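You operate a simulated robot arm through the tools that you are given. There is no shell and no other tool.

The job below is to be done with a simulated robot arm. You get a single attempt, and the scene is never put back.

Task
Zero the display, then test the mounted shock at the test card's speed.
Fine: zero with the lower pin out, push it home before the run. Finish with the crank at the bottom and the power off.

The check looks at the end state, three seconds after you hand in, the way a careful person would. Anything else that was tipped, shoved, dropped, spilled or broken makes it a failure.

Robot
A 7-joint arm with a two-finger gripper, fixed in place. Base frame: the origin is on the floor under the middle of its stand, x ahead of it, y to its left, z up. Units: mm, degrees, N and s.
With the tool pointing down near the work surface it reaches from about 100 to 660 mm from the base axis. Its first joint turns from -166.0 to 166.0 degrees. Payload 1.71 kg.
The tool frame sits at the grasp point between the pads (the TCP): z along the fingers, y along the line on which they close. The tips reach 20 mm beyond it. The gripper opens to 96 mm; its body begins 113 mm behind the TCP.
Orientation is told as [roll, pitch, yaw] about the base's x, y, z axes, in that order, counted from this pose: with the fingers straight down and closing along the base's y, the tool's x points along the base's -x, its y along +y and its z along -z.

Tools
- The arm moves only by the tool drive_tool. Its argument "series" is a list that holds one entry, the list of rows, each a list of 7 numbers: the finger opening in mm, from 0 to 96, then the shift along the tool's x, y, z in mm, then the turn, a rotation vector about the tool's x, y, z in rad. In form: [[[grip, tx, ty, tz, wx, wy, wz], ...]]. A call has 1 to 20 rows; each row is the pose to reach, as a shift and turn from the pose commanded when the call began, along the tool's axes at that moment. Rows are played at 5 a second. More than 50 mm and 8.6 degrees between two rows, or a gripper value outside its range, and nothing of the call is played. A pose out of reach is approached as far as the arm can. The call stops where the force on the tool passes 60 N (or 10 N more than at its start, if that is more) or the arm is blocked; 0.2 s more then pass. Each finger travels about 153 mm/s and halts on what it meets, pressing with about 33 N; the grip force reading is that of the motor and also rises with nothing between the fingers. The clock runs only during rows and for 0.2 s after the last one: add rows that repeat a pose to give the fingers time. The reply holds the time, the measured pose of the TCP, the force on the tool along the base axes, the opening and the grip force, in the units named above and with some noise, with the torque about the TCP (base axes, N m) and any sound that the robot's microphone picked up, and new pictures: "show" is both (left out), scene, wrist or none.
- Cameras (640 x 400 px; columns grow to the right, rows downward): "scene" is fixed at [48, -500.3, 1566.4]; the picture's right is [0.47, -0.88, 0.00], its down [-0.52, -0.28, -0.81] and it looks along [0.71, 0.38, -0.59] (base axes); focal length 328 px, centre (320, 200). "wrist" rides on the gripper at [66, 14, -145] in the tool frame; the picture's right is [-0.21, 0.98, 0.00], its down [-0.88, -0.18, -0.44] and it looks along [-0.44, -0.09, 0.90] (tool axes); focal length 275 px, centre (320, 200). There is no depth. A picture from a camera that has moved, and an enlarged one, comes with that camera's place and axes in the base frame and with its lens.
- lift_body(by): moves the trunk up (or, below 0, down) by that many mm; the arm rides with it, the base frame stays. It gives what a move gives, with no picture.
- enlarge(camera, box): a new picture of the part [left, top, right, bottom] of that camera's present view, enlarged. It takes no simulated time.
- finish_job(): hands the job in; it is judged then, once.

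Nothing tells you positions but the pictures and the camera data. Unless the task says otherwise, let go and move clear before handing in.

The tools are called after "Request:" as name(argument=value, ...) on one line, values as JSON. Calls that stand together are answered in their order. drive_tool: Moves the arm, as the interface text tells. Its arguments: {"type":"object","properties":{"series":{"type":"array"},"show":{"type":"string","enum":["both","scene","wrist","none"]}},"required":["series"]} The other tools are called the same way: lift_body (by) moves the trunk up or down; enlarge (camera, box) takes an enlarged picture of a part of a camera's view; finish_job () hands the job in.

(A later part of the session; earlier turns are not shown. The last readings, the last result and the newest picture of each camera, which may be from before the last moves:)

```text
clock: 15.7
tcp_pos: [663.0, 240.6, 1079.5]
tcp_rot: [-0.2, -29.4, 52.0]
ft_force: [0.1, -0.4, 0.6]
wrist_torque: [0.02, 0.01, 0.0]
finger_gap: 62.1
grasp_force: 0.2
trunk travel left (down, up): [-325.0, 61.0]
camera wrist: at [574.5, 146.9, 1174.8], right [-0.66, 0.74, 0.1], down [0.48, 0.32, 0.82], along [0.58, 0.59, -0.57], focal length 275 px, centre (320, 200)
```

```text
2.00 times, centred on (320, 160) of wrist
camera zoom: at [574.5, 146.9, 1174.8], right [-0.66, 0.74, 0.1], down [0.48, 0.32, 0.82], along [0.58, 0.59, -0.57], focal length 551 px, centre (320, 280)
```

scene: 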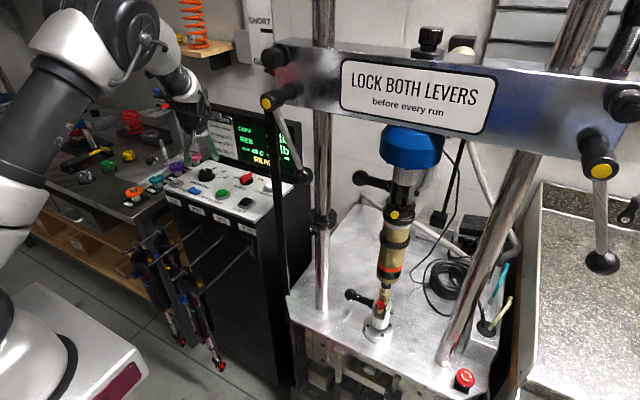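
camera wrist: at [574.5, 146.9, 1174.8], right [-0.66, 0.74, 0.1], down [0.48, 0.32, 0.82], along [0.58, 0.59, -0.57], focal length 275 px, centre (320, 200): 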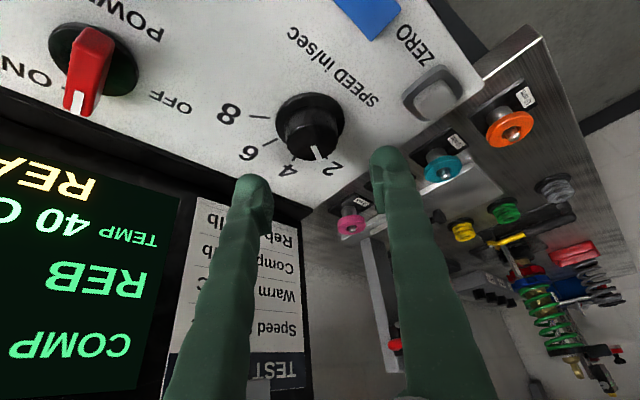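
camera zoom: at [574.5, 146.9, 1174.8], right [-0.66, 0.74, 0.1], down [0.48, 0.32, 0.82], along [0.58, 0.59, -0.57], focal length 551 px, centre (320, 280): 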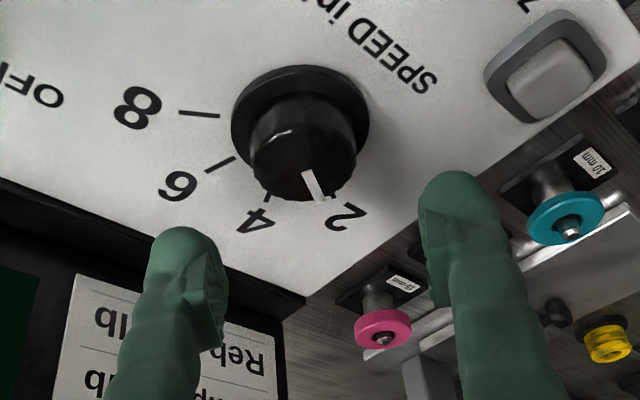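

The fingers straddle the speed dial. I'll go down around it and close on it.

Request:
drive_tool(series=[[[62, 5, -0.5, 10, 0, 0, 0], [62, 10, -1, 20, 0, 0, 0], [62, 15, -1.5, 31, 0, 0, 0], [62, 20.6, -1.8, 41.8, 0, 0, 0], [62, 20.6, -1.8, 41.8, 0, 0, 0]]], show="both")

Request:
enlarge(camera="scene", box=[150, 130, 260, 220])

Request:
enlarge(camera="wrist", box=[200, 60, 440, 260])

```text
clock: 16.9
tcp_pos: [666.7, 242.2, 1033.6]
tcp_rot: [-0.2, -29.4, 52.0]
ft_force: [0.4, -0.1, 0.1]
wrist_torque: [-0.01, 0.01, 0.01]
finger_gap: 62.1
grasp_force: 0.0
trunk travel left (down, up): [-325.0, 61.0]
camera wrist: at [577.1, 148.0, 1128.6], right [-0.66, 0.74, 0.1], down [0.48, 0.32, 0.82], along [0.58, 0.59, -0.57], focal length 275 px, centre (320, 200)
```

scene: 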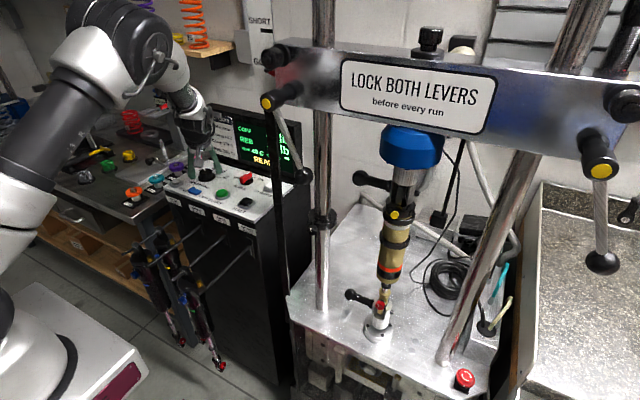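
wrist: 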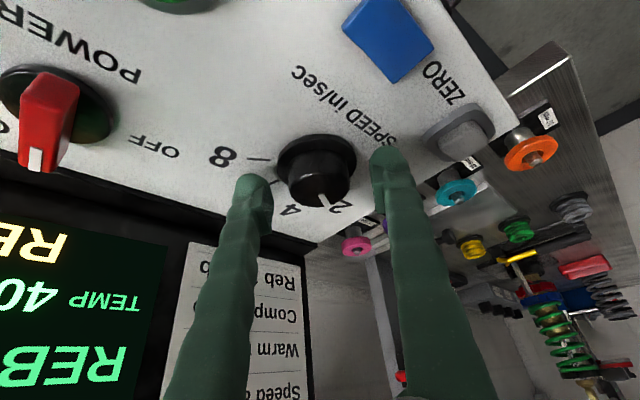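

```text
4.44 times, centred on (205, 175) of scene
camera zoom: at [48.0, -500.3, 1566.4], right [0.47, -0.88, 0.0], down [-0.52, -0.28, -0.81], along [0.71, 0.38, -0.59], focal length 1459 px, centre (831, 311)
```

zoom: 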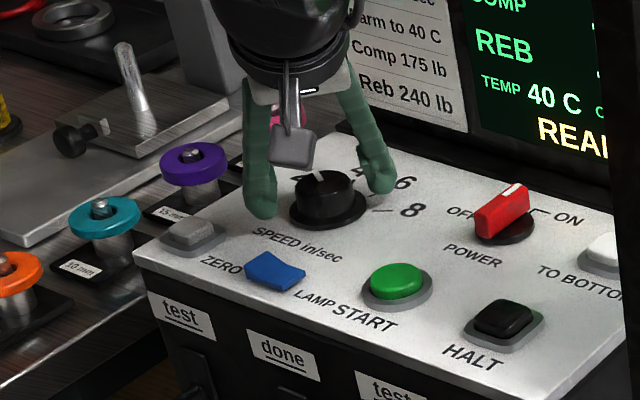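

```text
2.00 times, centred on (320, 160) of wrist
camera zoom: at [577.1, 148.0, 1128.6], right [-0.66, 0.74, 0.1], down [0.48, 0.32, 0.82], along [0.58, 0.59, -0.57], focal length 551 px, centre (320, 280)
```

zoom: 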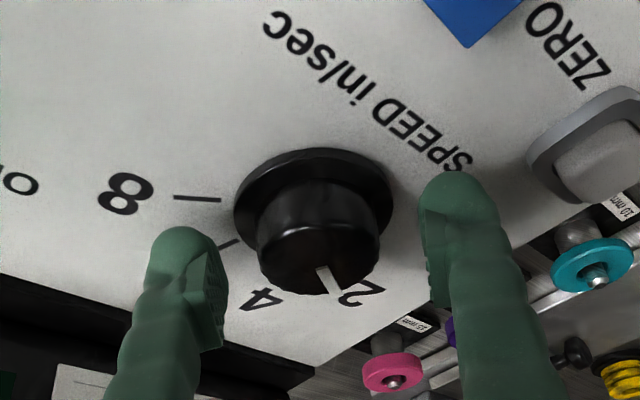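

The dial is centred between the fingers. Closing on it.

Request:
drive_tool(series=[[[50, 0, 0, 0, 0, 0, 0], [42, 0, 0, 0, 0, 0, 0], [30, 0, 0, 0, 0, 0, 0], [30, 0, 0, 0, 0, 0, 0]]], show="wrist")

Request:
enlarge(camera="scene", box=[150, 130, 260, 220])

```text
clock: 17.9
tcp_pos: [667.1, 240.4, 1033.1]
tcp_rot: [-0.2, -29.3, 52.0]
ft_force: [5.0, -2.3, 0.2]
wrist_torque: [-0.01, -0.04, -0.08]
finger_gap: 35.4
grasp_force: 34.9
trunk travel left (down, up): [-325.0, 61.0]
camera wrist: at [577.8, 147.4, 1128.6], right [-0.66, 0.75, 0.1], down [0.48, 0.32, 0.82], along [0.58, 0.59, -0.57], focal length 275 px, centre (320, 200)
```

wrist: 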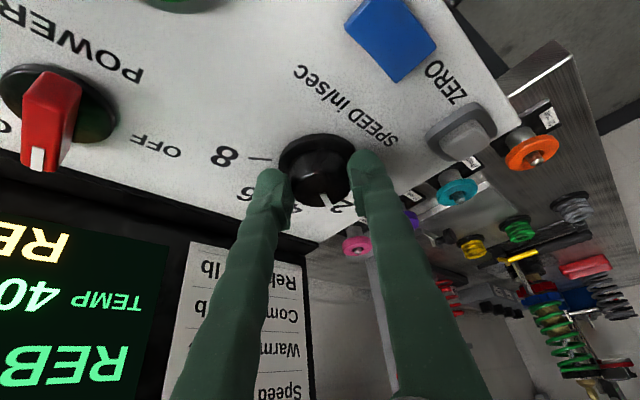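

```text
4.44 times, centred on (205, 175) of scene
camera zoom: at [48.0, -500.3, 1566.4], right [0.47, -0.88, 0.0], down [-0.52, -0.28, -0.81], along [0.71, 0.38, -0.59], focal length 1459 px, centre (831, 311)
```

zoom: 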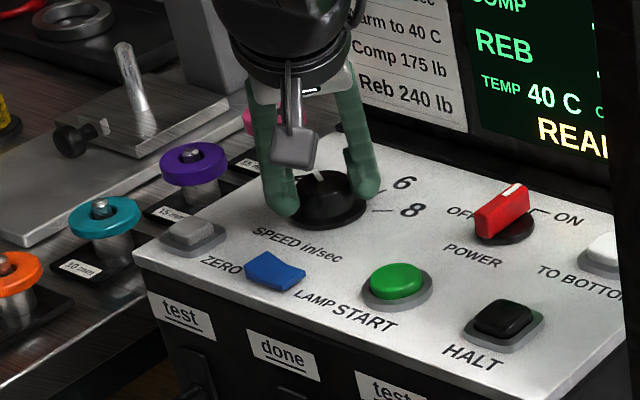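

Gripped at 35 mm. Now turning the dial clockwise 63° about its own axis.

Request:
drive_tool(series=[[[20, 0, 0.8, 0, 0.0598, 0, 0.1065], [20, -0.2, 1.7, 0.1, 0.1195, 0, 0.2131], [20, -0.4, 2.5, 0.2, 0.1792, 0, 0.3196], [20, -0.7, 3.2, 0.4, 0.239, 0, 0.4261], [20, -1.1, 4, 0.6, 0.2987, 0, 0.5327], [20, -1.6, 4.6, 0.9, 0.3585, 0, 0.6392], [20, -2.1, 5.2, 1.2, 0.4182, 0, 0.7457], [20, -2.7, 5.7, 1.5, 0.4779, 0, 0.8523], [20, -3.3, 6.2, 1.8, 0.5377, 0, 0.9588], [20, -3.3, 6.2, 1.8, 0.5377, 0, 0.9588]]], show="both")

Request:
enlarge(camera="wrist", box=[200, 60, 440, 260])

Request:
enlarge(camera="scene", box=[150, 130, 260, 220])

```text
clock: 20.1
tcp_pos: [664.6, 251.4, 1034.3]
tcp_rot: [0.1, -29.7, -11.1]
ft_force: [-1.8, 15.5, 13.6]
wrist_torque: [0.13, -0.25, 0.18]
finger_gap: 35.3
grasp_force: 35.0
trunk travel left (down, up): [-325.0, 61.0]
camera wrist: at [540.2, 288.7, 1128.8], right [0.36, 0.93, 0.1], down [0.5, -0.29, 0.82], along [0.79, -0.25, -0.56], focal length 275 px, centre (320, 200)
```

scene: 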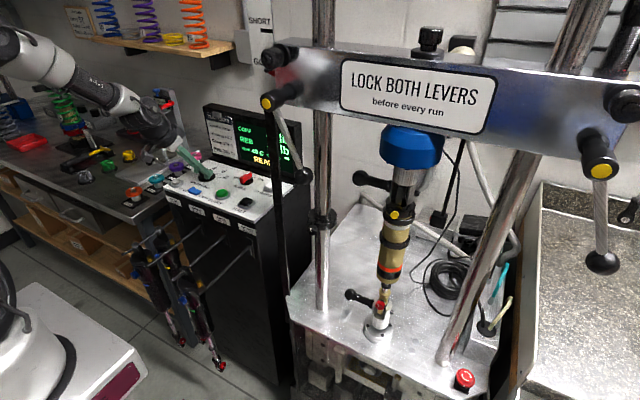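
wrist: 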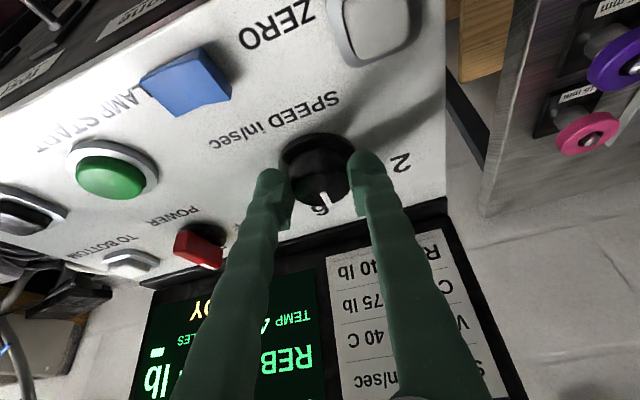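

```text
2.00 times, centred on (320, 160) of wrist
camera zoom: at [540.2, 288.7, 1128.8], right [0.36, 0.93, 0.1], down [0.5, -0.29, 0.82], along [0.79, -0.25, -0.56], focal length 551 px, centre (320, 280)
```

zoom: 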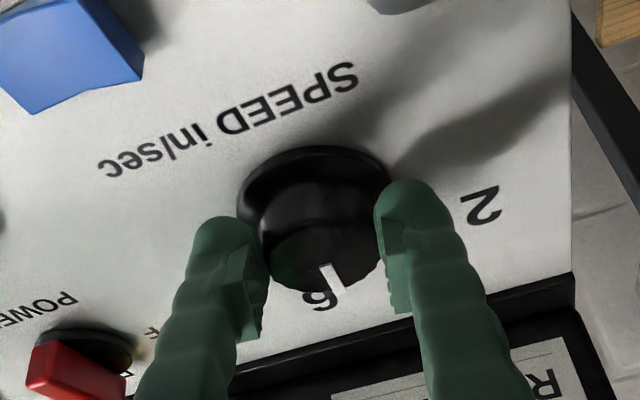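

```text
4.44 times, centred on (205, 175) of scene
camera zoom: at [48.0, -500.3, 1566.4], right [0.47, -0.88, 0.0], down [-0.52, -0.28, -0.81], along [0.71, 0.38, -0.59], focal length 1459 px, centre (831, 311)
```

zoom: 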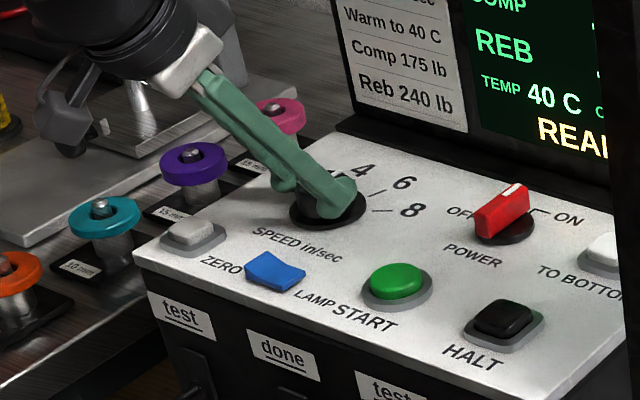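

The dial followed 63° and now sits between 4 and 6. I'll release, swing back around it, and look at the mark before the second bite.

Request:
drive_tool(series=[[[62, 0, 0, 0, 0, 0, 0], [62, -6.9, 0, -12.2, 0, 0, 0], [62, -7.6, -0.5, -11.8, -0.0714, 0, -0.1251], [62, -8.3, -1, -11.4, -0.1428, 0, -0.2502], [62, -8.9, -1.5, -11.1, -0.2142, 0, -0.3753], [62, -9.6, -2, -10.7, -0.2856, 0, -0.5004], [62, -10.3, -2.4, -10.3, -0.357, 0, -0.6255], [62, -11, -2.9, -9.9, -0.4284, 0, -0.7506], [62, -11.6, -3.4, -9.5, -0.4998, 0, -0.8757], [62, -12.3, -3.9, -9.15, -0.5712, 0, -1.0008], [62, -12.3, -3.9, -9.15, -0.5712, 0, -1.0008]]], show="both")

Request:
enlarge(camera="wrist", box=[200, 60, 440, 260])

Request:
enlarge(camera="scene", box=[150, 130, 260, 220])

```text
clock: 22.5
tcp_pos: [669.8, 244.3, 1046.1]
tcp_rot: [0.1, -29.6, 55.1]
ft_force: [-0.5, 0.6, 0.8]
wrist_torque: [-0.02, -0.04, -0.03]
finger_gap: 62.0
grasp_force: 0.1
trunk travel left (down, up): [-325.0, 61.0]
camera wrist: at [584.8, 144.6, 1141.7], right [-0.7, 0.71, 0.11], down [0.46, 0.34, 0.82], along [0.54, 0.62, -0.56], focal length 275 px, centre (320, 200)
```

scene: 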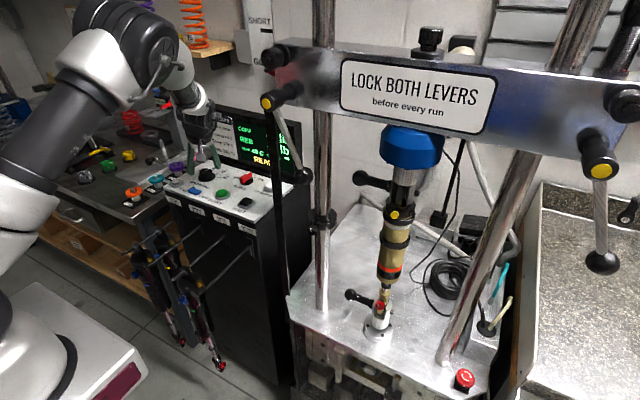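
wrist: 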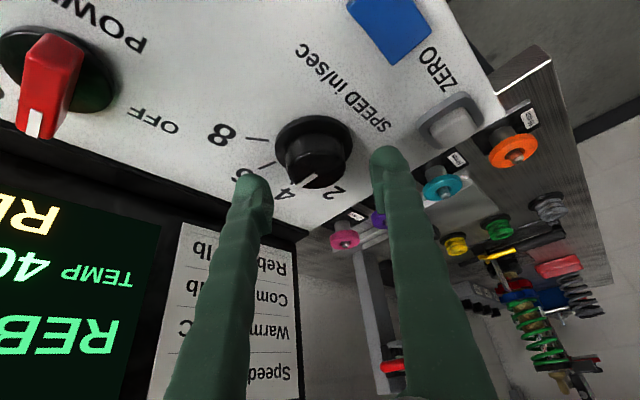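

```text
2.00 times, centred on (320, 160) of wrist
camera zoom: at [584.8, 144.6, 1141.7], right [-0.7, 0.71, 0.11], down [0.46, 0.34, 0.82], along [0.54, 0.62, -0.56], focal length 551 px, centre (320, 280)
```

zoom: 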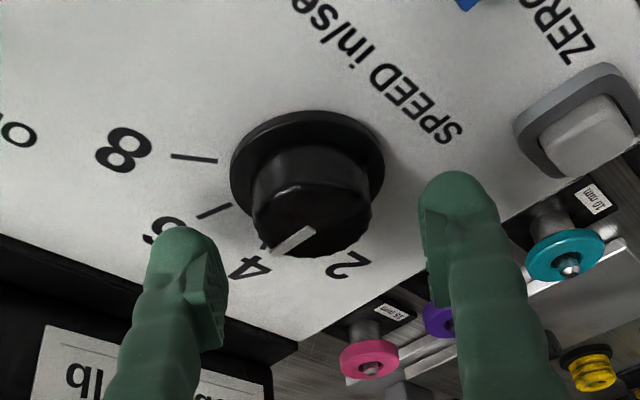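

```text
4.44 times, centred on (205, 175) of scene
camera zoom: at [48.0, -500.3, 1566.4], right [0.47, -0.88, 0.0], down [-0.52, -0.28, -0.81], along [0.71, 0.38, -0.59], focal length 1459 px, centre (831, 311)
```

zoom: 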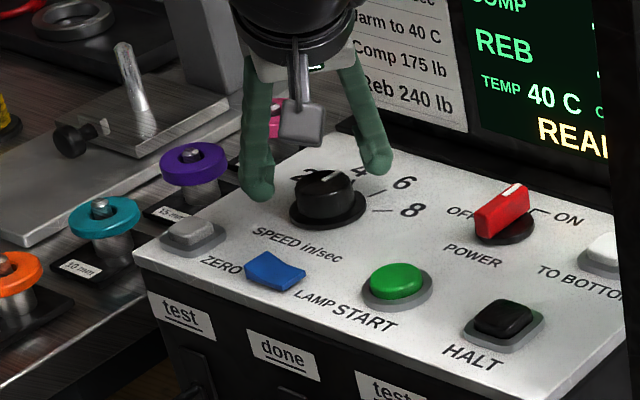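

The mark now points straight away from me, midway between 4 and 6, exactly as turned. I'll lower, grip again and turn another 60° clockwise.

Request:
drive_tool(series=[[[62, 6.4, 0, 11.3, 0, 0, 0], [62, 6.4, 0, 11.3, 0, 0, 0], [45, 6.4, 0, 11.3, 0, 0, 0], [20, 6.4, 0, 11.3, 0, 0, 0], [20, 6.4, 0, 11.3, 0, 0, 0], [20, 6.3, 0.9, 11.3, 0.0647, 0, 0.1138], [20, 6.2, 1.8, 11.4, 0.1293, 0, 0.2276], [20, 5.9, 2.6, 11.5, 0.194, 0, 0.3415], [20, 5.6, 3.4, 11.7, 0.2587, 0, 0.4553], [20, 5.2, 4.1, 12, 0.3233, 0, 0.5691], [20, 4.7, 4.8, 12.3, 0.388, 0, 0.6829], [20, 4.1, 5.4, 12.6, 0.4526, 0, 0.7967], [20, 3.5, 5.9, 13, 0.5173, 0, 0.9105], [20, 3.5, 5.9, 13, 0.5173, 0, 0.9105]]], show="both")

Request:
enlarge(camera="wrist", box=[200, 60, 440, 260])

Request:
enlarge(camera="scene", box=[150, 130, 260, 220])

```text
clock: 25.5
tcp_pos: [665.7, 250.7, 1034.8]
tcp_rot: [0.4, -29.5, -5.1]
ft_force: [1.3, 1.9, 8.3]
wrist_torque: [0.1, 0.06, 0.36]
finger_gap: 35.5
grasp_force: 34.3
trunk travel left (down, up): [-325.0, 61.0]
camera wrist: at [540.1, 274.2, 1130.1], right [0.27, 0.96, 0.1], down [0.53, -0.24, 0.82], along [0.81, -0.16, -0.57], focal length 275 px, centre (320, 200)
```

scene: 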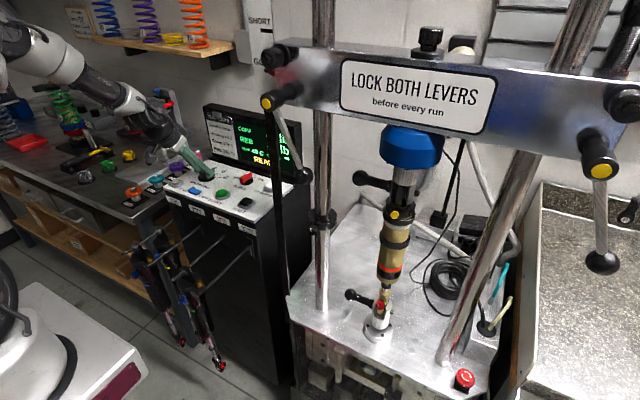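
wrist: 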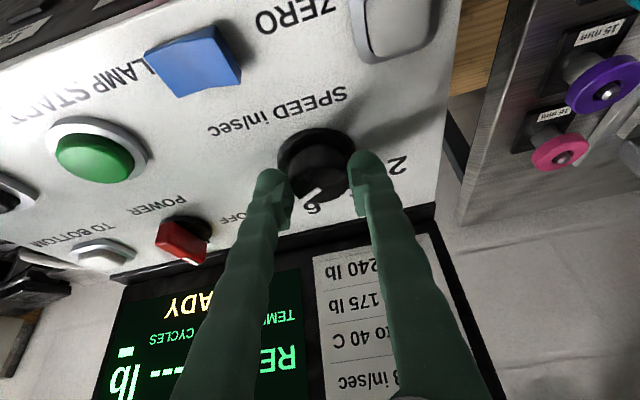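

```text
2.00 times, centred on (320, 160) of wrist
camera zoom: at [540.1, 274.2, 1130.1], right [0.27, 0.96, 0.1], down [0.53, -0.24, 0.82], along [0.81, -0.16, -0.57], focal length 551 px, centre (320, 280)
```

zoom: 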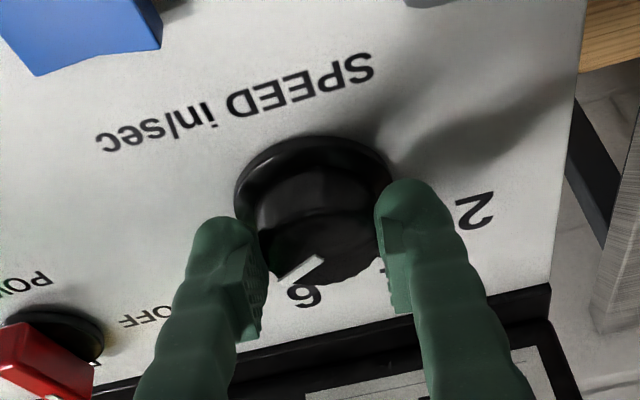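

```text
4.44 times, centred on (205, 175) of scene
camera zoom: at [48.0, -500.3, 1566.4], right [0.47, -0.88, 0.0], down [-0.52, -0.28, -0.81], along [0.71, 0.38, -0.59], focal length 1459 px, centre (831, 311)
```

zoom: 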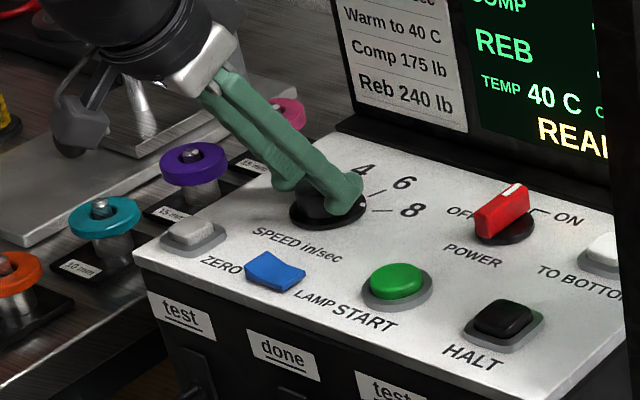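

The mark now points at about −63°, right at 8. I'll release, back off and verify.

Request:
drive_tool(series=[[[62, 0, 0, 0, 0, 0, 0], [62, 0, 0, 0, 0, 0, 0], [62, 0, 0, -30, 0, 0, 0], [62, 0, 0, -70, 0, 0, 0], [62, 0, 0, -110, 0, 0, 0], [62, 0, 0, -110, 0, 0, 0]]], show="both")

Request:
enlarge(camera="wrist", box=[240, 20, 440, 180])

Request:
enlarge(camera="scene", box=[150, 130, 260, 220])

```text
clock: 26.9
tcp_pos: [613.1, 253.9, 1129.8]
tcp_rot: [0.2, -29.3, -5.2]
ft_force: [0.6, 0.7, 0.1]
wrist_torque: [0.0, 0.01, 0.02]
finger_gap: 61.9
grasp_force: 0.0
trunk travel left (down, up): [-325.0, 61.0]
camera wrist: at [487.6, 277.7, 1224.9], right [0.27, 0.96, 0.1], down [0.53, -0.23, 0.82], along [0.81, -0.16, -0.57], focal length 275 px, centre (320, 200)
```

scene: 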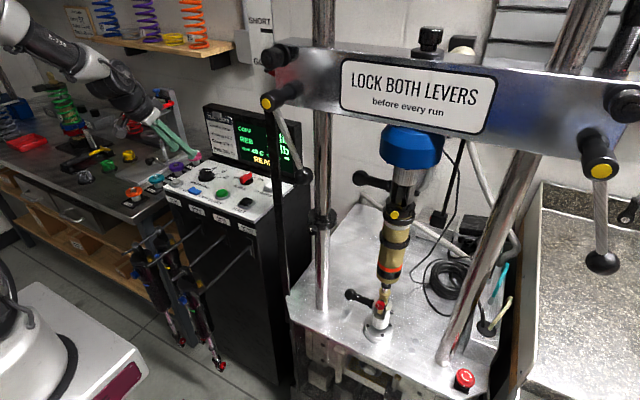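
wrist: 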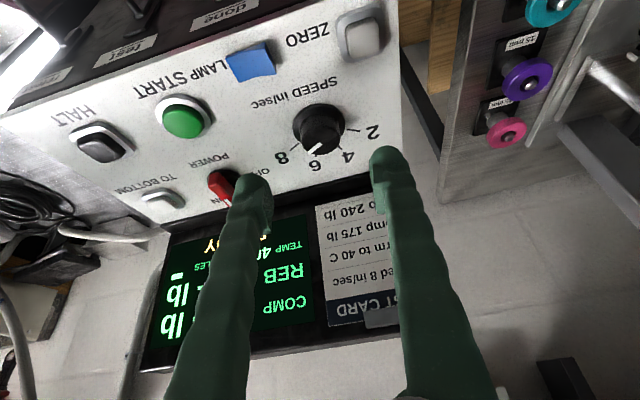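

```text
2.50 times, centred on (340, 100) of wrist
camera zoom: at [487.6, 277.7, 1224.9], right [0.27, 0.96, 0.1], down [0.53, -0.23, 0.82], along [0.81, -0.16, -0.57], focal length 688 px, centre (270, 450)
```

zoom: 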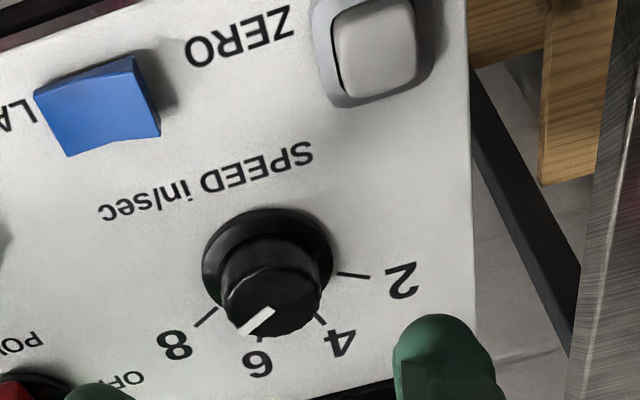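

```text
4.44 times, centred on (205, 175) of scene
camera zoom: at [48.0, -500.3, 1566.4], right [0.47, -0.88, 0.0], down [-0.52, -0.28, -0.81], along [0.71, 0.38, -0.59], focal length 1459 px, centre (831, 311)
```

zoom: 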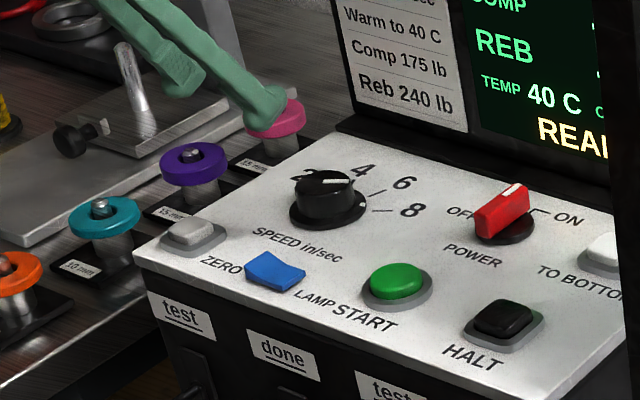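

The mark looks right at 8. To be sure of the angle, I'll look straight down on the dial with the tool vertical and fingers wide.

Request:
drive_tool(series=[[[96, 0.5, -4, -6, 0, 0.128, 0], [96, 1, -8, -12, 0, 0.256, 0], [96, 1.5, -12, -18, 0, 0.384, 0], [96, 2.1, -15.3, -24.1, 0, 0.511, 0], [96, 2.1, -15.3, -24.1, 0, 0.511, 0], [96, 2.1, -15.3, -24.1, 0, 0.511, 0]]], show="wrist")

Request:
enlarge(camera="wrist", box=[240, 80, 420, 260])

```text
clock: 28.3
tcp_pos: [598.0, 239.7, 1150.4]
tcp_rot: [0.2, -0.2, -4.9]
ft_force: [1.1, -0.5, 0.3]
wrist_torque: [0.02, 0.03, 0.02]
finger_gap: 95.8
grasp_force: 0.0
trunk travel left (down, up): [-325.0, 61.0]
camera wrist: at [534.0, 258.4, 1296.4], right [0.29, 0.96, 0.0], down [0.86, -0.26, 0.45], along [0.43, -0.13, -0.9], focal length 275 px, centre (320, 200)
```

wrist: 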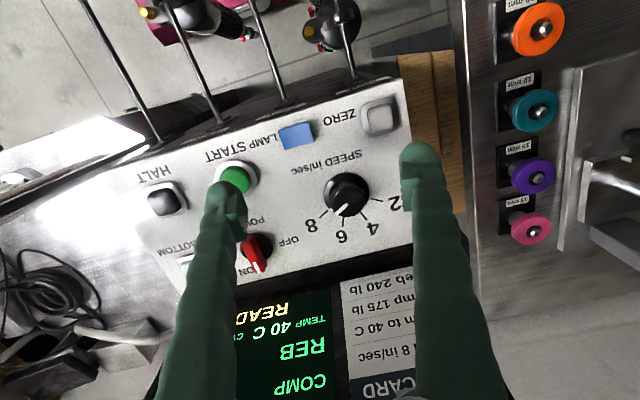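

```text
2.22 times, centred on (330, 170) of wrist
camera zoom: at [534.0, 258.4, 1296.4], right [0.29, 0.96, 0.0], down [0.86, -0.26, 0.45], along [0.43, -0.13, -0.9], focal length 612 px, centre (298, 267)
```

zoom: 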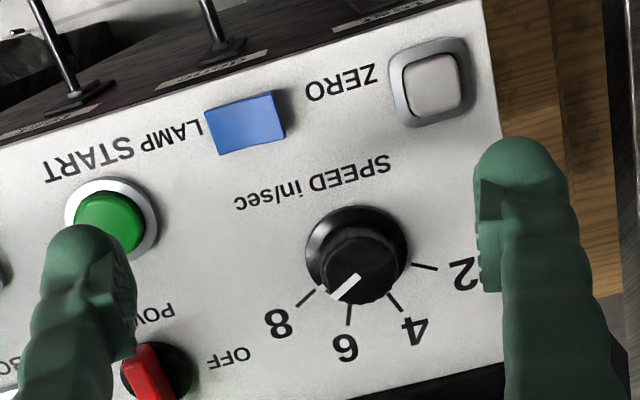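

The mark is parallel with the 8 tick, so speed is set. Next I'll retract from the panel and turn toward the dyno to inspect the lower pin.

Request:
drive_tool(series=[[[96, 18, -25, -25, 0, 0, 0], [96, 40, -60, -50, 0, 0, 0.08], [96, 62, -95, -75, 0, 0, 0.16], [96, 84, -130, -90, 0, 0, 0.25], [96, 106, -165, -100, 0, 0, 0.34], [96, 128, -200, -100, 0, 0, 0.43], [96, 150, -240, -100, 0, 0, 0.52], [96, 165, -280, -100, 0, 0, 0.61], [96, 175, -320, -100, 0, 0, 0.61], [96, 175, -340, -100, 0, 0, 0.61], [96, 175, -340, -100, 0, 0, 0.61]]], show="both")

```text
clock: 30.7
tcp_pos: [391.5, -83.1, 1249.5]
tcp_rot: [0.3, 0.0, -40.0]
ft_force: [-0.4, -0.7, -0.7]
wrist_torque: [-0.02, 0.01, 0.01]
finger_gap: 95.9
grasp_force: 0.1
trunk travel left (down, up): [-325.0, 61.0]
camera wrist: at [350.4, -32.1, 1394.5], right [0.79, 0.62, 0.0], down [0.55, -0.71, 0.44], along [0.28, -0.35, -0.9], focal length 275 px, centre (320, 200)
```

scene: 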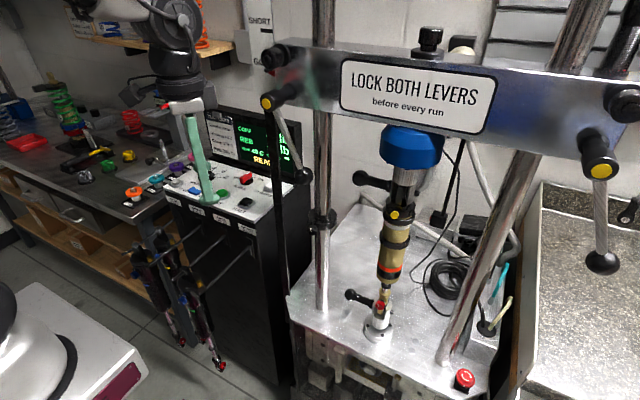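
wrist: 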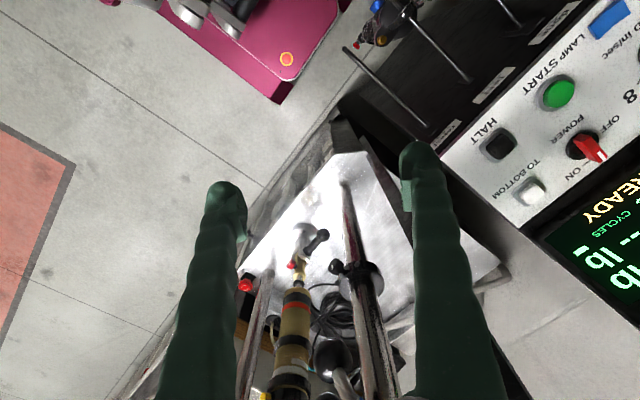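

I'll lower the trunk so the arm is at a good height for the lower pin.

Request:
lift_body(by=-150)

Request:
enlarge(camera="wrist", box=[180, 120, 460, 400])

Request:
enlarge(camera="scene", box=[100, 50, 500, 350])

```text
clock: 32.5
tcp_pos: [391.1, -83.2, 1098.5]
tcp_rot: [0.1, 0.1, -40.0]
ft_force: [-0.5, -0.8, 0.2]
wrist_torque: [-0.01, -0.01, 0.01]
finger_gap: 95.9
grasp_force: 0.0
trunk travel left (down, up): [-175.0, 211.0]
```

```text
1.43 times, centred on (320, 260) of wrist
camera zoom: at [350.6, -31.7, 1244.7], right [0.79, 0.62, 0.0], down [0.55, -0.71, 0.44], along [0.28, -0.35, -0.9], focal length 393 px, centre (320, 114)
```

zoom: 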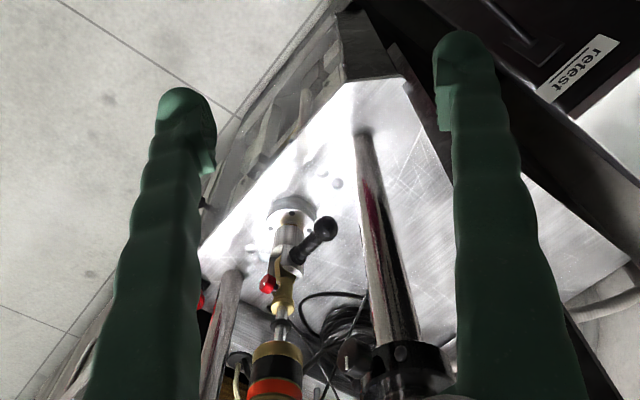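

```text
1.33 times, centred on (300, 200) of scene
camera zoom: at [48.0, -500.3, 1566.4], right [0.47, -0.88, 0.0], down [-0.52, -0.28, -0.81], along [0.71, 0.38, -0.59], focal length 438 px, centre (347, 200)
```

zoom: 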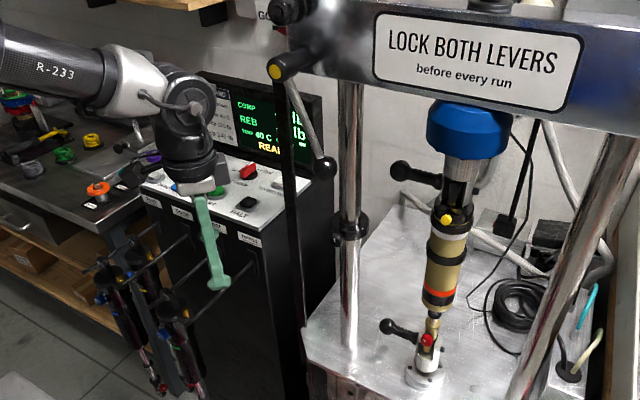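

The pin's handle runs along y, with its ball at about [577, -308, 853] and the clevis near y=-390. I'll swing the tool to a forward-pointing pose with the fingers closing vertically to approach the handle from the front.

Request:
drive_tool(series=[[[96, -17, -14, 10, -0.0978, -0.0456, 0.0789], [96, -34, -28, 20, -0.1955, -0.0911, 0.1579], [96, -51, -42, 29, -0.2933, -0.1367, 0.2368], [96, -68, -56, 39, -0.391, -0.1822, 0.3158], [96, -85, -70, 49, -0.4888, -0.2278, 0.3947], [96, -102, -85, 59, -0.5866, -0.2733, 0.4736], [96, -119, -99, 69, -0.6843, -0.3189, 0.5526], [96, -136, -113, 78, -0.7821, -0.3644, 0.6315], [96, -153, -127, 88, -0.8798, -0.41, 0.7105], [96, -169.4, -141.1, 98, -0.9776, -0.4555, 0.7894], [96, -169.4, -141.1, 98, -0.9776, -0.4555, 0.7894]]], show="both")

```text
clock: 34.9
tcp_pos: [432.8, -299.3, 999.9]
tcp_rot: [60.2, 0.1, -90.0]
ft_force: [0.6, 0.4, 0.4]
wrist_torque: [-0.01, 0.0, -0.01]
finger_gap: 96.1
grasp_force: 0.1
trunk travel left (down, up): [-175.0, 211.0]
camera wrist: at [314.6, -236.0, 1085.2], right [0.49, -0.21, 0.85], down [-0.48, -0.88, 0.06], along [0.73, -0.43, -0.53], focal length 275 px, centre (320, 200)
```

scene: 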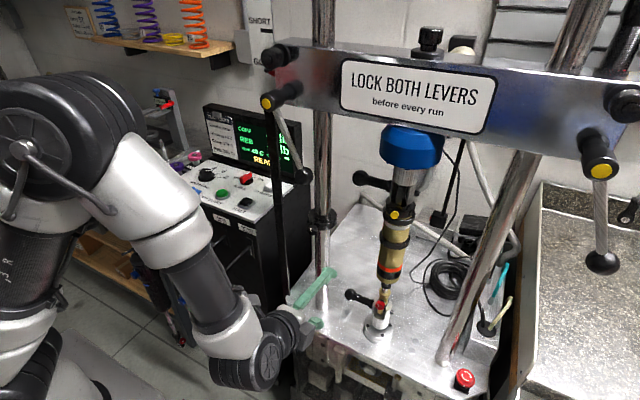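
wrist: 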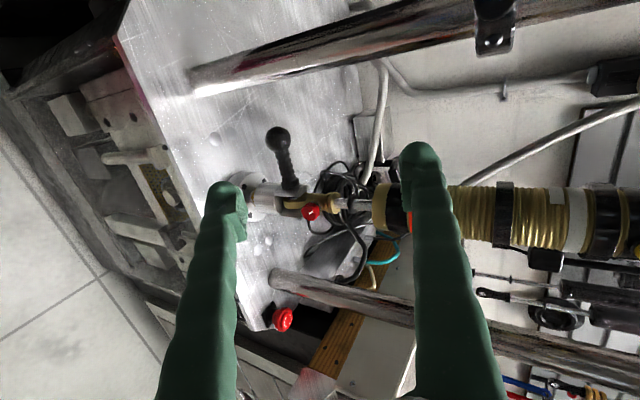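

Request:
enlarge(camera="wrist", box=[220, 110, 420, 250])

Request:
enlarge(camera="scene", box=[270, 240, 430, 350])

```text
2.86 times, centred on (320, 180) of wrist
camera zoom: at [314.6, -236.0, 1085.2], right [0.49, -0.21, 0.85], down [-0.48, -0.88, 0.06], along [0.73, -0.43, -0.53], focal length 786 px, centre (320, 257)
```

zoom: 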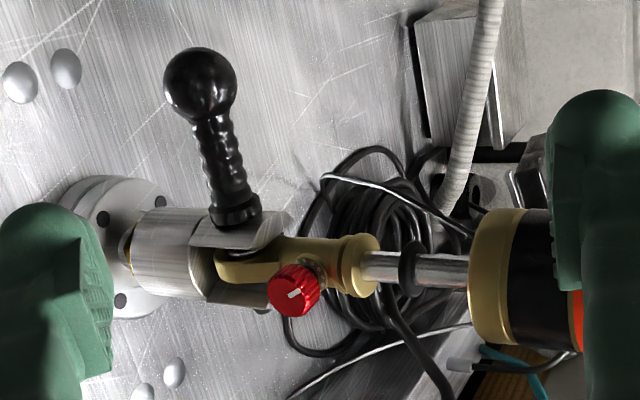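

```text
3.64 times, centred on (350, 295) of scene
camera zoom: at [48.0, -500.3, 1566.4], right [0.47, -0.88, 0.0], down [-0.52, -0.28, -0.81], along [0.71, 0.38, -0.59], focal length 1194 px, centre (211, -146)
```

zoom: 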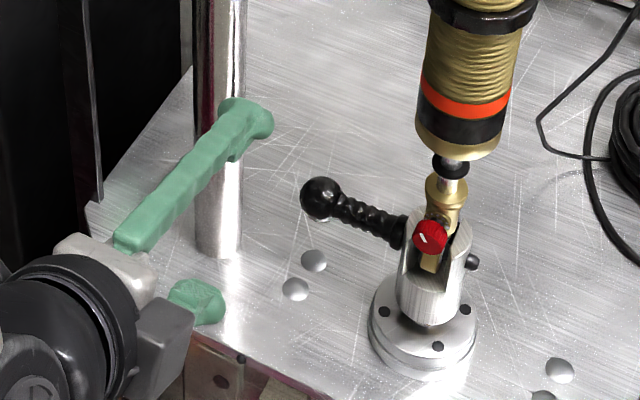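

The handle is clear: ball at [576,-308,853], handle running to the clevis at y≈-373. I'll move to a pre-grasp point in line with it.

Request:
drive_tool(series=[[[70, -11, -14, 25, 0, 0, 0], [70, -22, -28, 50, 0, 0, 0], [70, -33, -42, 75, 0, 0, 0], [70, -43.7, -56.8, 98.2, 0, 0, 0], [70, -43.7, -56.8, 98.2, 0, 0, 0], [70, -43.7, -56.8, 98.2, 0, 0, 0]]], show="both")

Request:
enlarge(camera="scene", box=[270, 240, 430, 350])

```text
clock: 36.3
tcp_pos: [489.0, -341.0, 904.1]
tcp_rot: [60.2, 0.1, -89.9]
ft_force: [0.6, -0.3, 1.0]
wrist_torque: [-0.01, 0.01, -0.01]
finger_gap: 69.9
grasp_force: 0.0
trunk travel left (down, up): [-175.0, 211.0]
camera wrist: at [370.7, -277.5, 989.0], right [0.49, -0.21, 0.85], down [-0.48, -0.88, 0.06], along [0.73, -0.43, -0.53], focal length 275 px, centre (320, 200)
```

scene: 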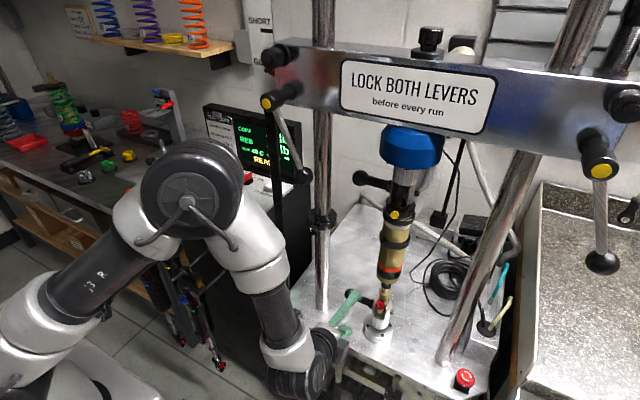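
wrist: 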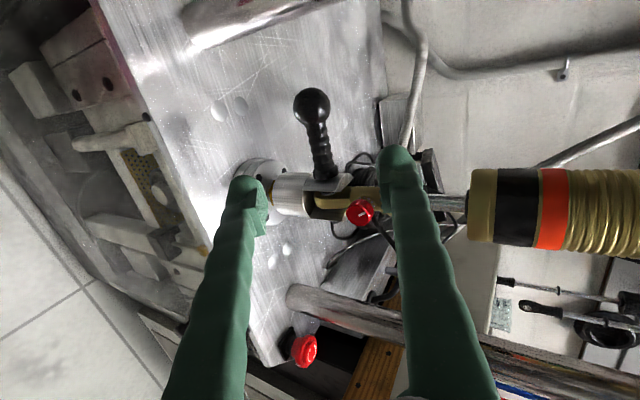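

```text
3.64 times, centred on (350, 295) of scene
camera zoom: at [48.0, -500.3, 1566.4], right [0.47, -0.88, 0.0], down [-0.52, -0.28, -0.81], along [0.71, 0.38, -0.59], focal length 1194 px, centre (211, -146)
```

zoom: 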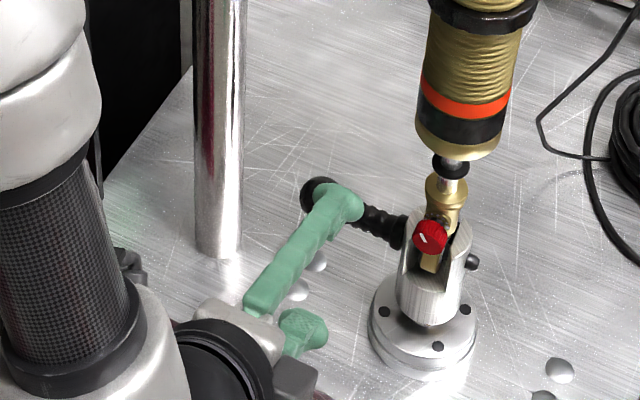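

Advancing 100 mm along the tool axis puts the grasp point on the handle's middle. Going in with open fingers.

Request:
drive_tool(series=[[[70, 0, 0, 25, 0, 0, 0], [70, 0, 0, 50, 0, 0, 0], [70, 0, 0, 75, 0, 0, 0], [70, 0, 0, 99, 0, 0, 0], [70, 0, 0, 99, 0, 0, 0], [70, 0, 0, 99, 0, 0, 0]]], show="both")

Request:
enlarge(camera="scene", box=[290, 240, 430, 350])

Request:
enlarge(camera="wrist", box=[200, 80, 440, 280])

```text
clock: 37.7
tcp_pos: [574.4, -344.0, 853.2]
tcp_rot: [60.2, 0.2, -90.0]
ft_force: [0.4, -1.0, 0.4]
wrist_torque: [-0.04, 0.01, 0.03]
finger_gap: 70.2
grasp_force: 0.0
trunk travel left (down, up): [-175.0, 211.0]
camera wrist: at [456.5, -279.5, 938.2], right [0.49, -0.21, 0.85], down [-0.48, -0.88, 0.06], along [0.73, -0.43, -0.53], focal length 275 px, centre (320, 200)
```

scene: 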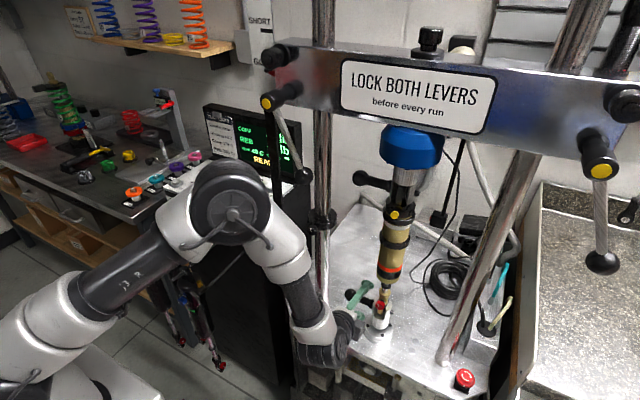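
wrist: 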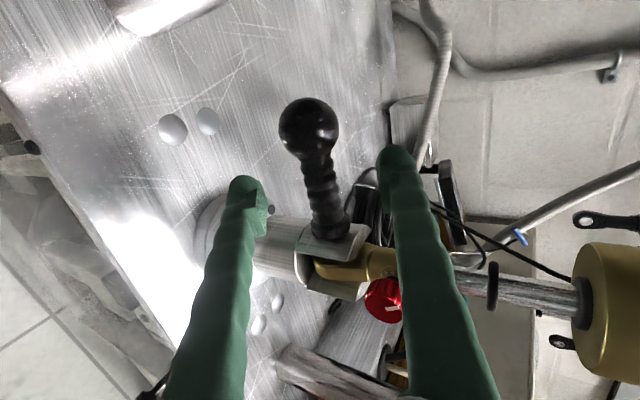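

```text
3.64 times, centred on (360, 295) of scene
camera zoom: at [48.0, -500.3, 1566.4], right [0.47, -0.88, 0.0], down [-0.52, -0.28, -0.81], along [0.71, 0.38, -0.59], focal length 1194 px, centre (174, -146)
```

zoom: 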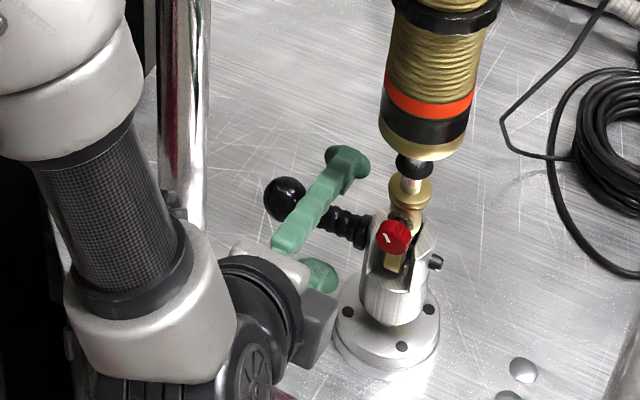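

```text
2.00 times, centred on (320, 180) of wrist
camera zoom: at [456.5, -279.5, 938.2], right [0.49, -0.21, 0.85], down [-0.48, -0.88, 0.06], along [0.73, -0.43, -0.53], focal length 551 px, centre (320, 240)
```

zoom: 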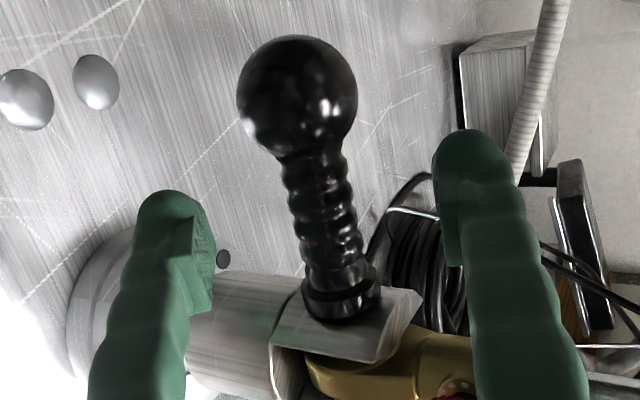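

The handle is centred between the pads. Closing on it.

Request:
drive_tool(series=[[[45, 0, 0, 0, 0, 0, 0], [25, 0, 0, 0, 0, 0, 0], [5, 0, 0, 0, 0, 0, 0], [5, 0, 0, 0, 0, 0, 0]]], show="wrist")

Request:
enlarge(camera="wrist", box=[200, 80, 440, 280])

```text
clock: 38.7
tcp_pos: [574.4, -343.0, 853.1]
tcp_rot: [60.3, 0.1, -89.9]
ft_force: [4.9, -0.5, 7.1]
wrist_torque: [-0.04, 0.11, -0.01]
finger_gap: 17.0
grasp_force: 34.9
trunk travel left (down, up): [-175.0, 211.0]
camera wrist: at [456.9, -279.4, 938.9], right [0.48, -0.21, 0.85], down [-0.48, -0.88, 0.06], along [0.73, -0.43, -0.52], focal length 275 px, centre (320, 200)
```

wrist: 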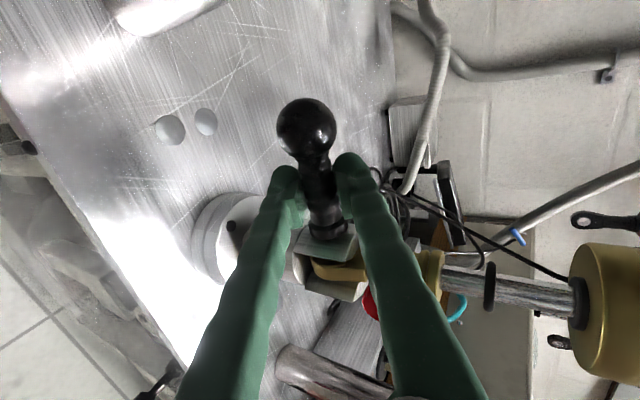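

```text
2.00 times, centred on (320, 180) of wrist
camera zoom: at [456.9, -279.4, 938.9], right [0.48, -0.21, 0.85], down [-0.48, -0.88, 0.06], along [0.73, -0.43, -0.52], focal length 551 px, centre (320, 240)
```

zoom: 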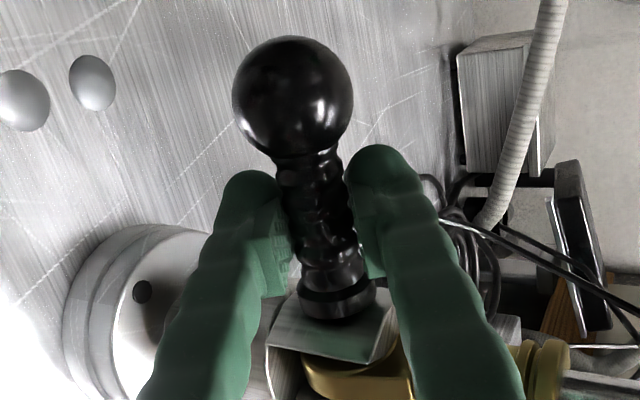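

Handle gripped (17 mm). Pulling the pin out toward +y, in small steps.

Request:
drive_tool(series=[[[5, 0, 1.3, 0, 0, 0, 0], [5, 6, 1.3, 0, 0, 0, 0], [5, 12, 1.3, 0, 0, 0, 0], [5, 18, 1.3, 0, 0, 0, 0], [5, 24, 1.3, 0, 0, 0, 0], [5, 30, 1.3, 0, 0, 0, 0]]], show="both")

Request:
enlarge(camera="wrist", box=[200, 80, 440, 280])

Request:
enlarge(camera="scene", box=[290, 240, 430, 350])

```text
clock: 40.1
tcp_pos: [575.4, -312.2, 852.5]
tcp_rot: [60.2, 0.2, -89.9]
ft_force: [11.7, -0.3, 1.2]
wrist_torque: [0.02, 0.13, 0.08]
finger_gap: 16.8
grasp_force: 35.3
trunk travel left (down, up): [-175.0, 211.0]
camera wrist: at [457.1, -248.1, 939.5], right [0.49, -0.21, 0.85], down [-0.48, -0.88, 0.06], along [0.73, -0.43, -0.53], focal length 275 px, centre (320, 200)
```

scene: 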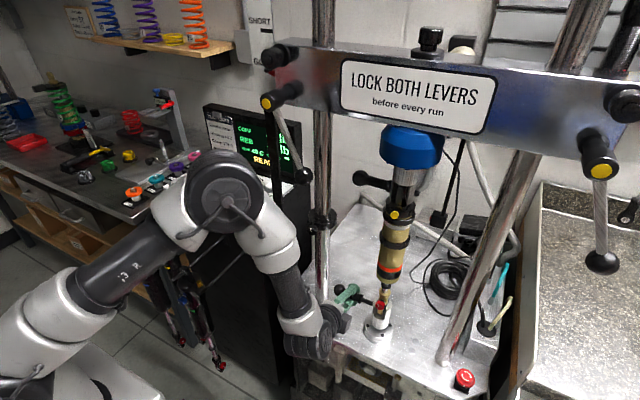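
wrist: 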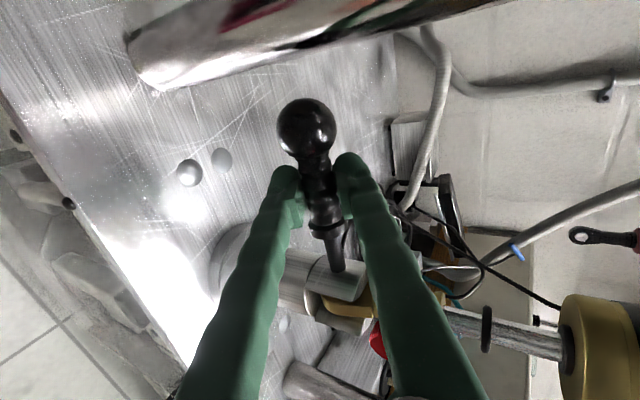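

```text
2.00 times, centred on (320, 180) of wrist
camera zoom: at [457.1, -248.1, 939.5], right [0.49, -0.21, 0.85], down [-0.48, -0.88, 0.06], along [0.73, -0.43, -0.53], focal length 551 px, centre (320, 240)
```

zoom: 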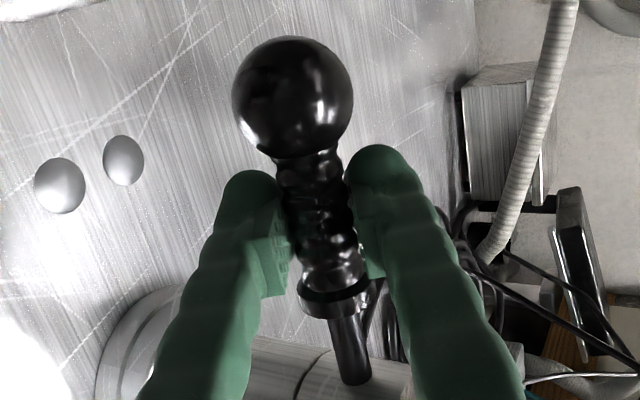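

```text
3.64 times, centred on (360, 295) of scene
camera zoom: at [48.0, -500.3, 1566.4], right [0.47, -0.88, 0.0], down [-0.52, -0.28, -0.81], along [0.71, 0.38, -0.59], focal length 1194 px, centre (174, -146)
```

zoom: 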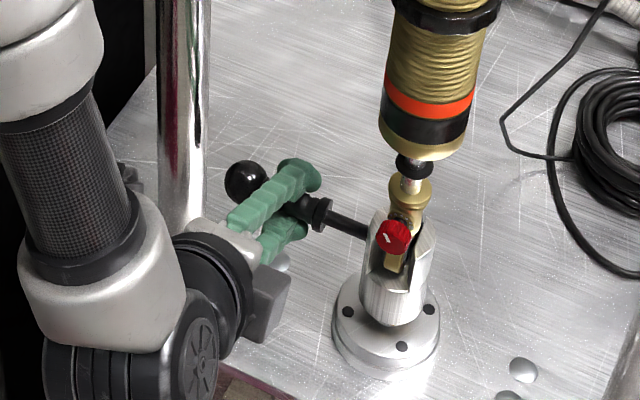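

The pin has slid 31 mm and its far tip has left the far clevis leg. I'll keep pulling gently, watching for a stop.

Request:
drive_tool(series=[[[5, 4, 0, -0.5, 0, 0, 0], [5, 8, 0, -1, 0, 0, 0], [5, 11, 0, -1, 0, 0, 0], [5, 11, 0, -1, 0, 0, 0]]], show="wrist")

Request:
enlarge(camera="wrist", box=[220, 180, 440, 380])

Request:
enlarge(camera="scene", box=[290, 240, 430, 350])

```text
clock: 41.1
tcp_pos: [576.1, -301.3, 854.3]
tcp_rot: [60.1, 0.2, -89.9]
ft_force: [16.6, 2.9, -0.4]
wrist_torque: [-0.03, 0.15, 0.04]
finger_gap: 16.8
grasp_force: 35.1
trunk travel left (down, up): [-175.0, 211.0]
camera wrist: at [457.0, -236.8, 939.5], right [0.49, -0.21, 0.85], down [-0.48, -0.88, 0.06], along [0.73, -0.43, -0.53], focal length 275 px, centre (320, 200)
```

wrist: 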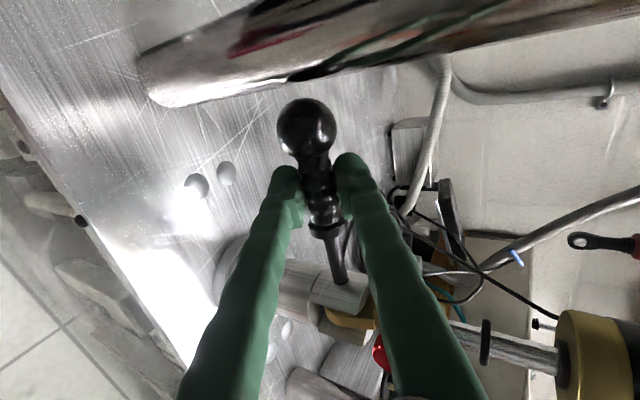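

```text
2.00 times, centred on (330, 280) of wrist
camera zoom: at [457.0, -236.8, 939.5], right [0.49, -0.21, 0.85], down [-0.48, -0.88, 0.06], along [0.73, -0.43, -0.53], focal length 551 px, centre (300, 40)
```

zoom: 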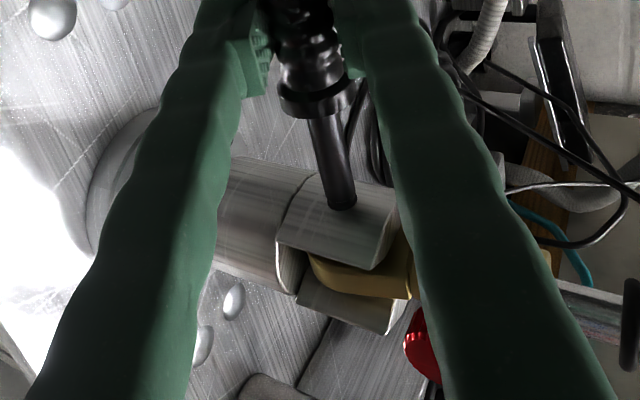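

```text
3.64 times, centred on (360, 295) of scene
camera zoom: at [48.0, -500.3, 1566.4], right [0.47, -0.88, 0.0], down [-0.52, -0.28, -0.81], along [0.71, 0.38, -0.59], focal length 1194 px, centre (174, -146)
```

zoom: 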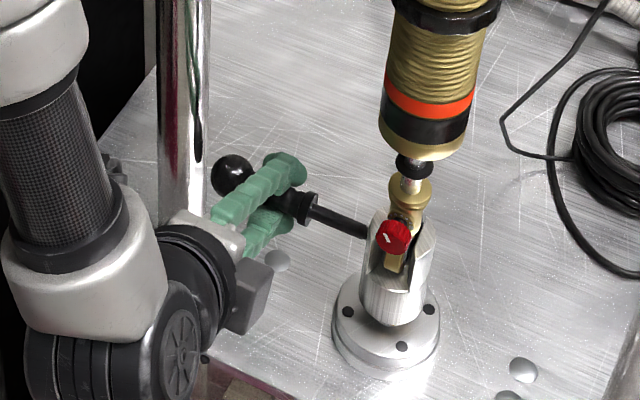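

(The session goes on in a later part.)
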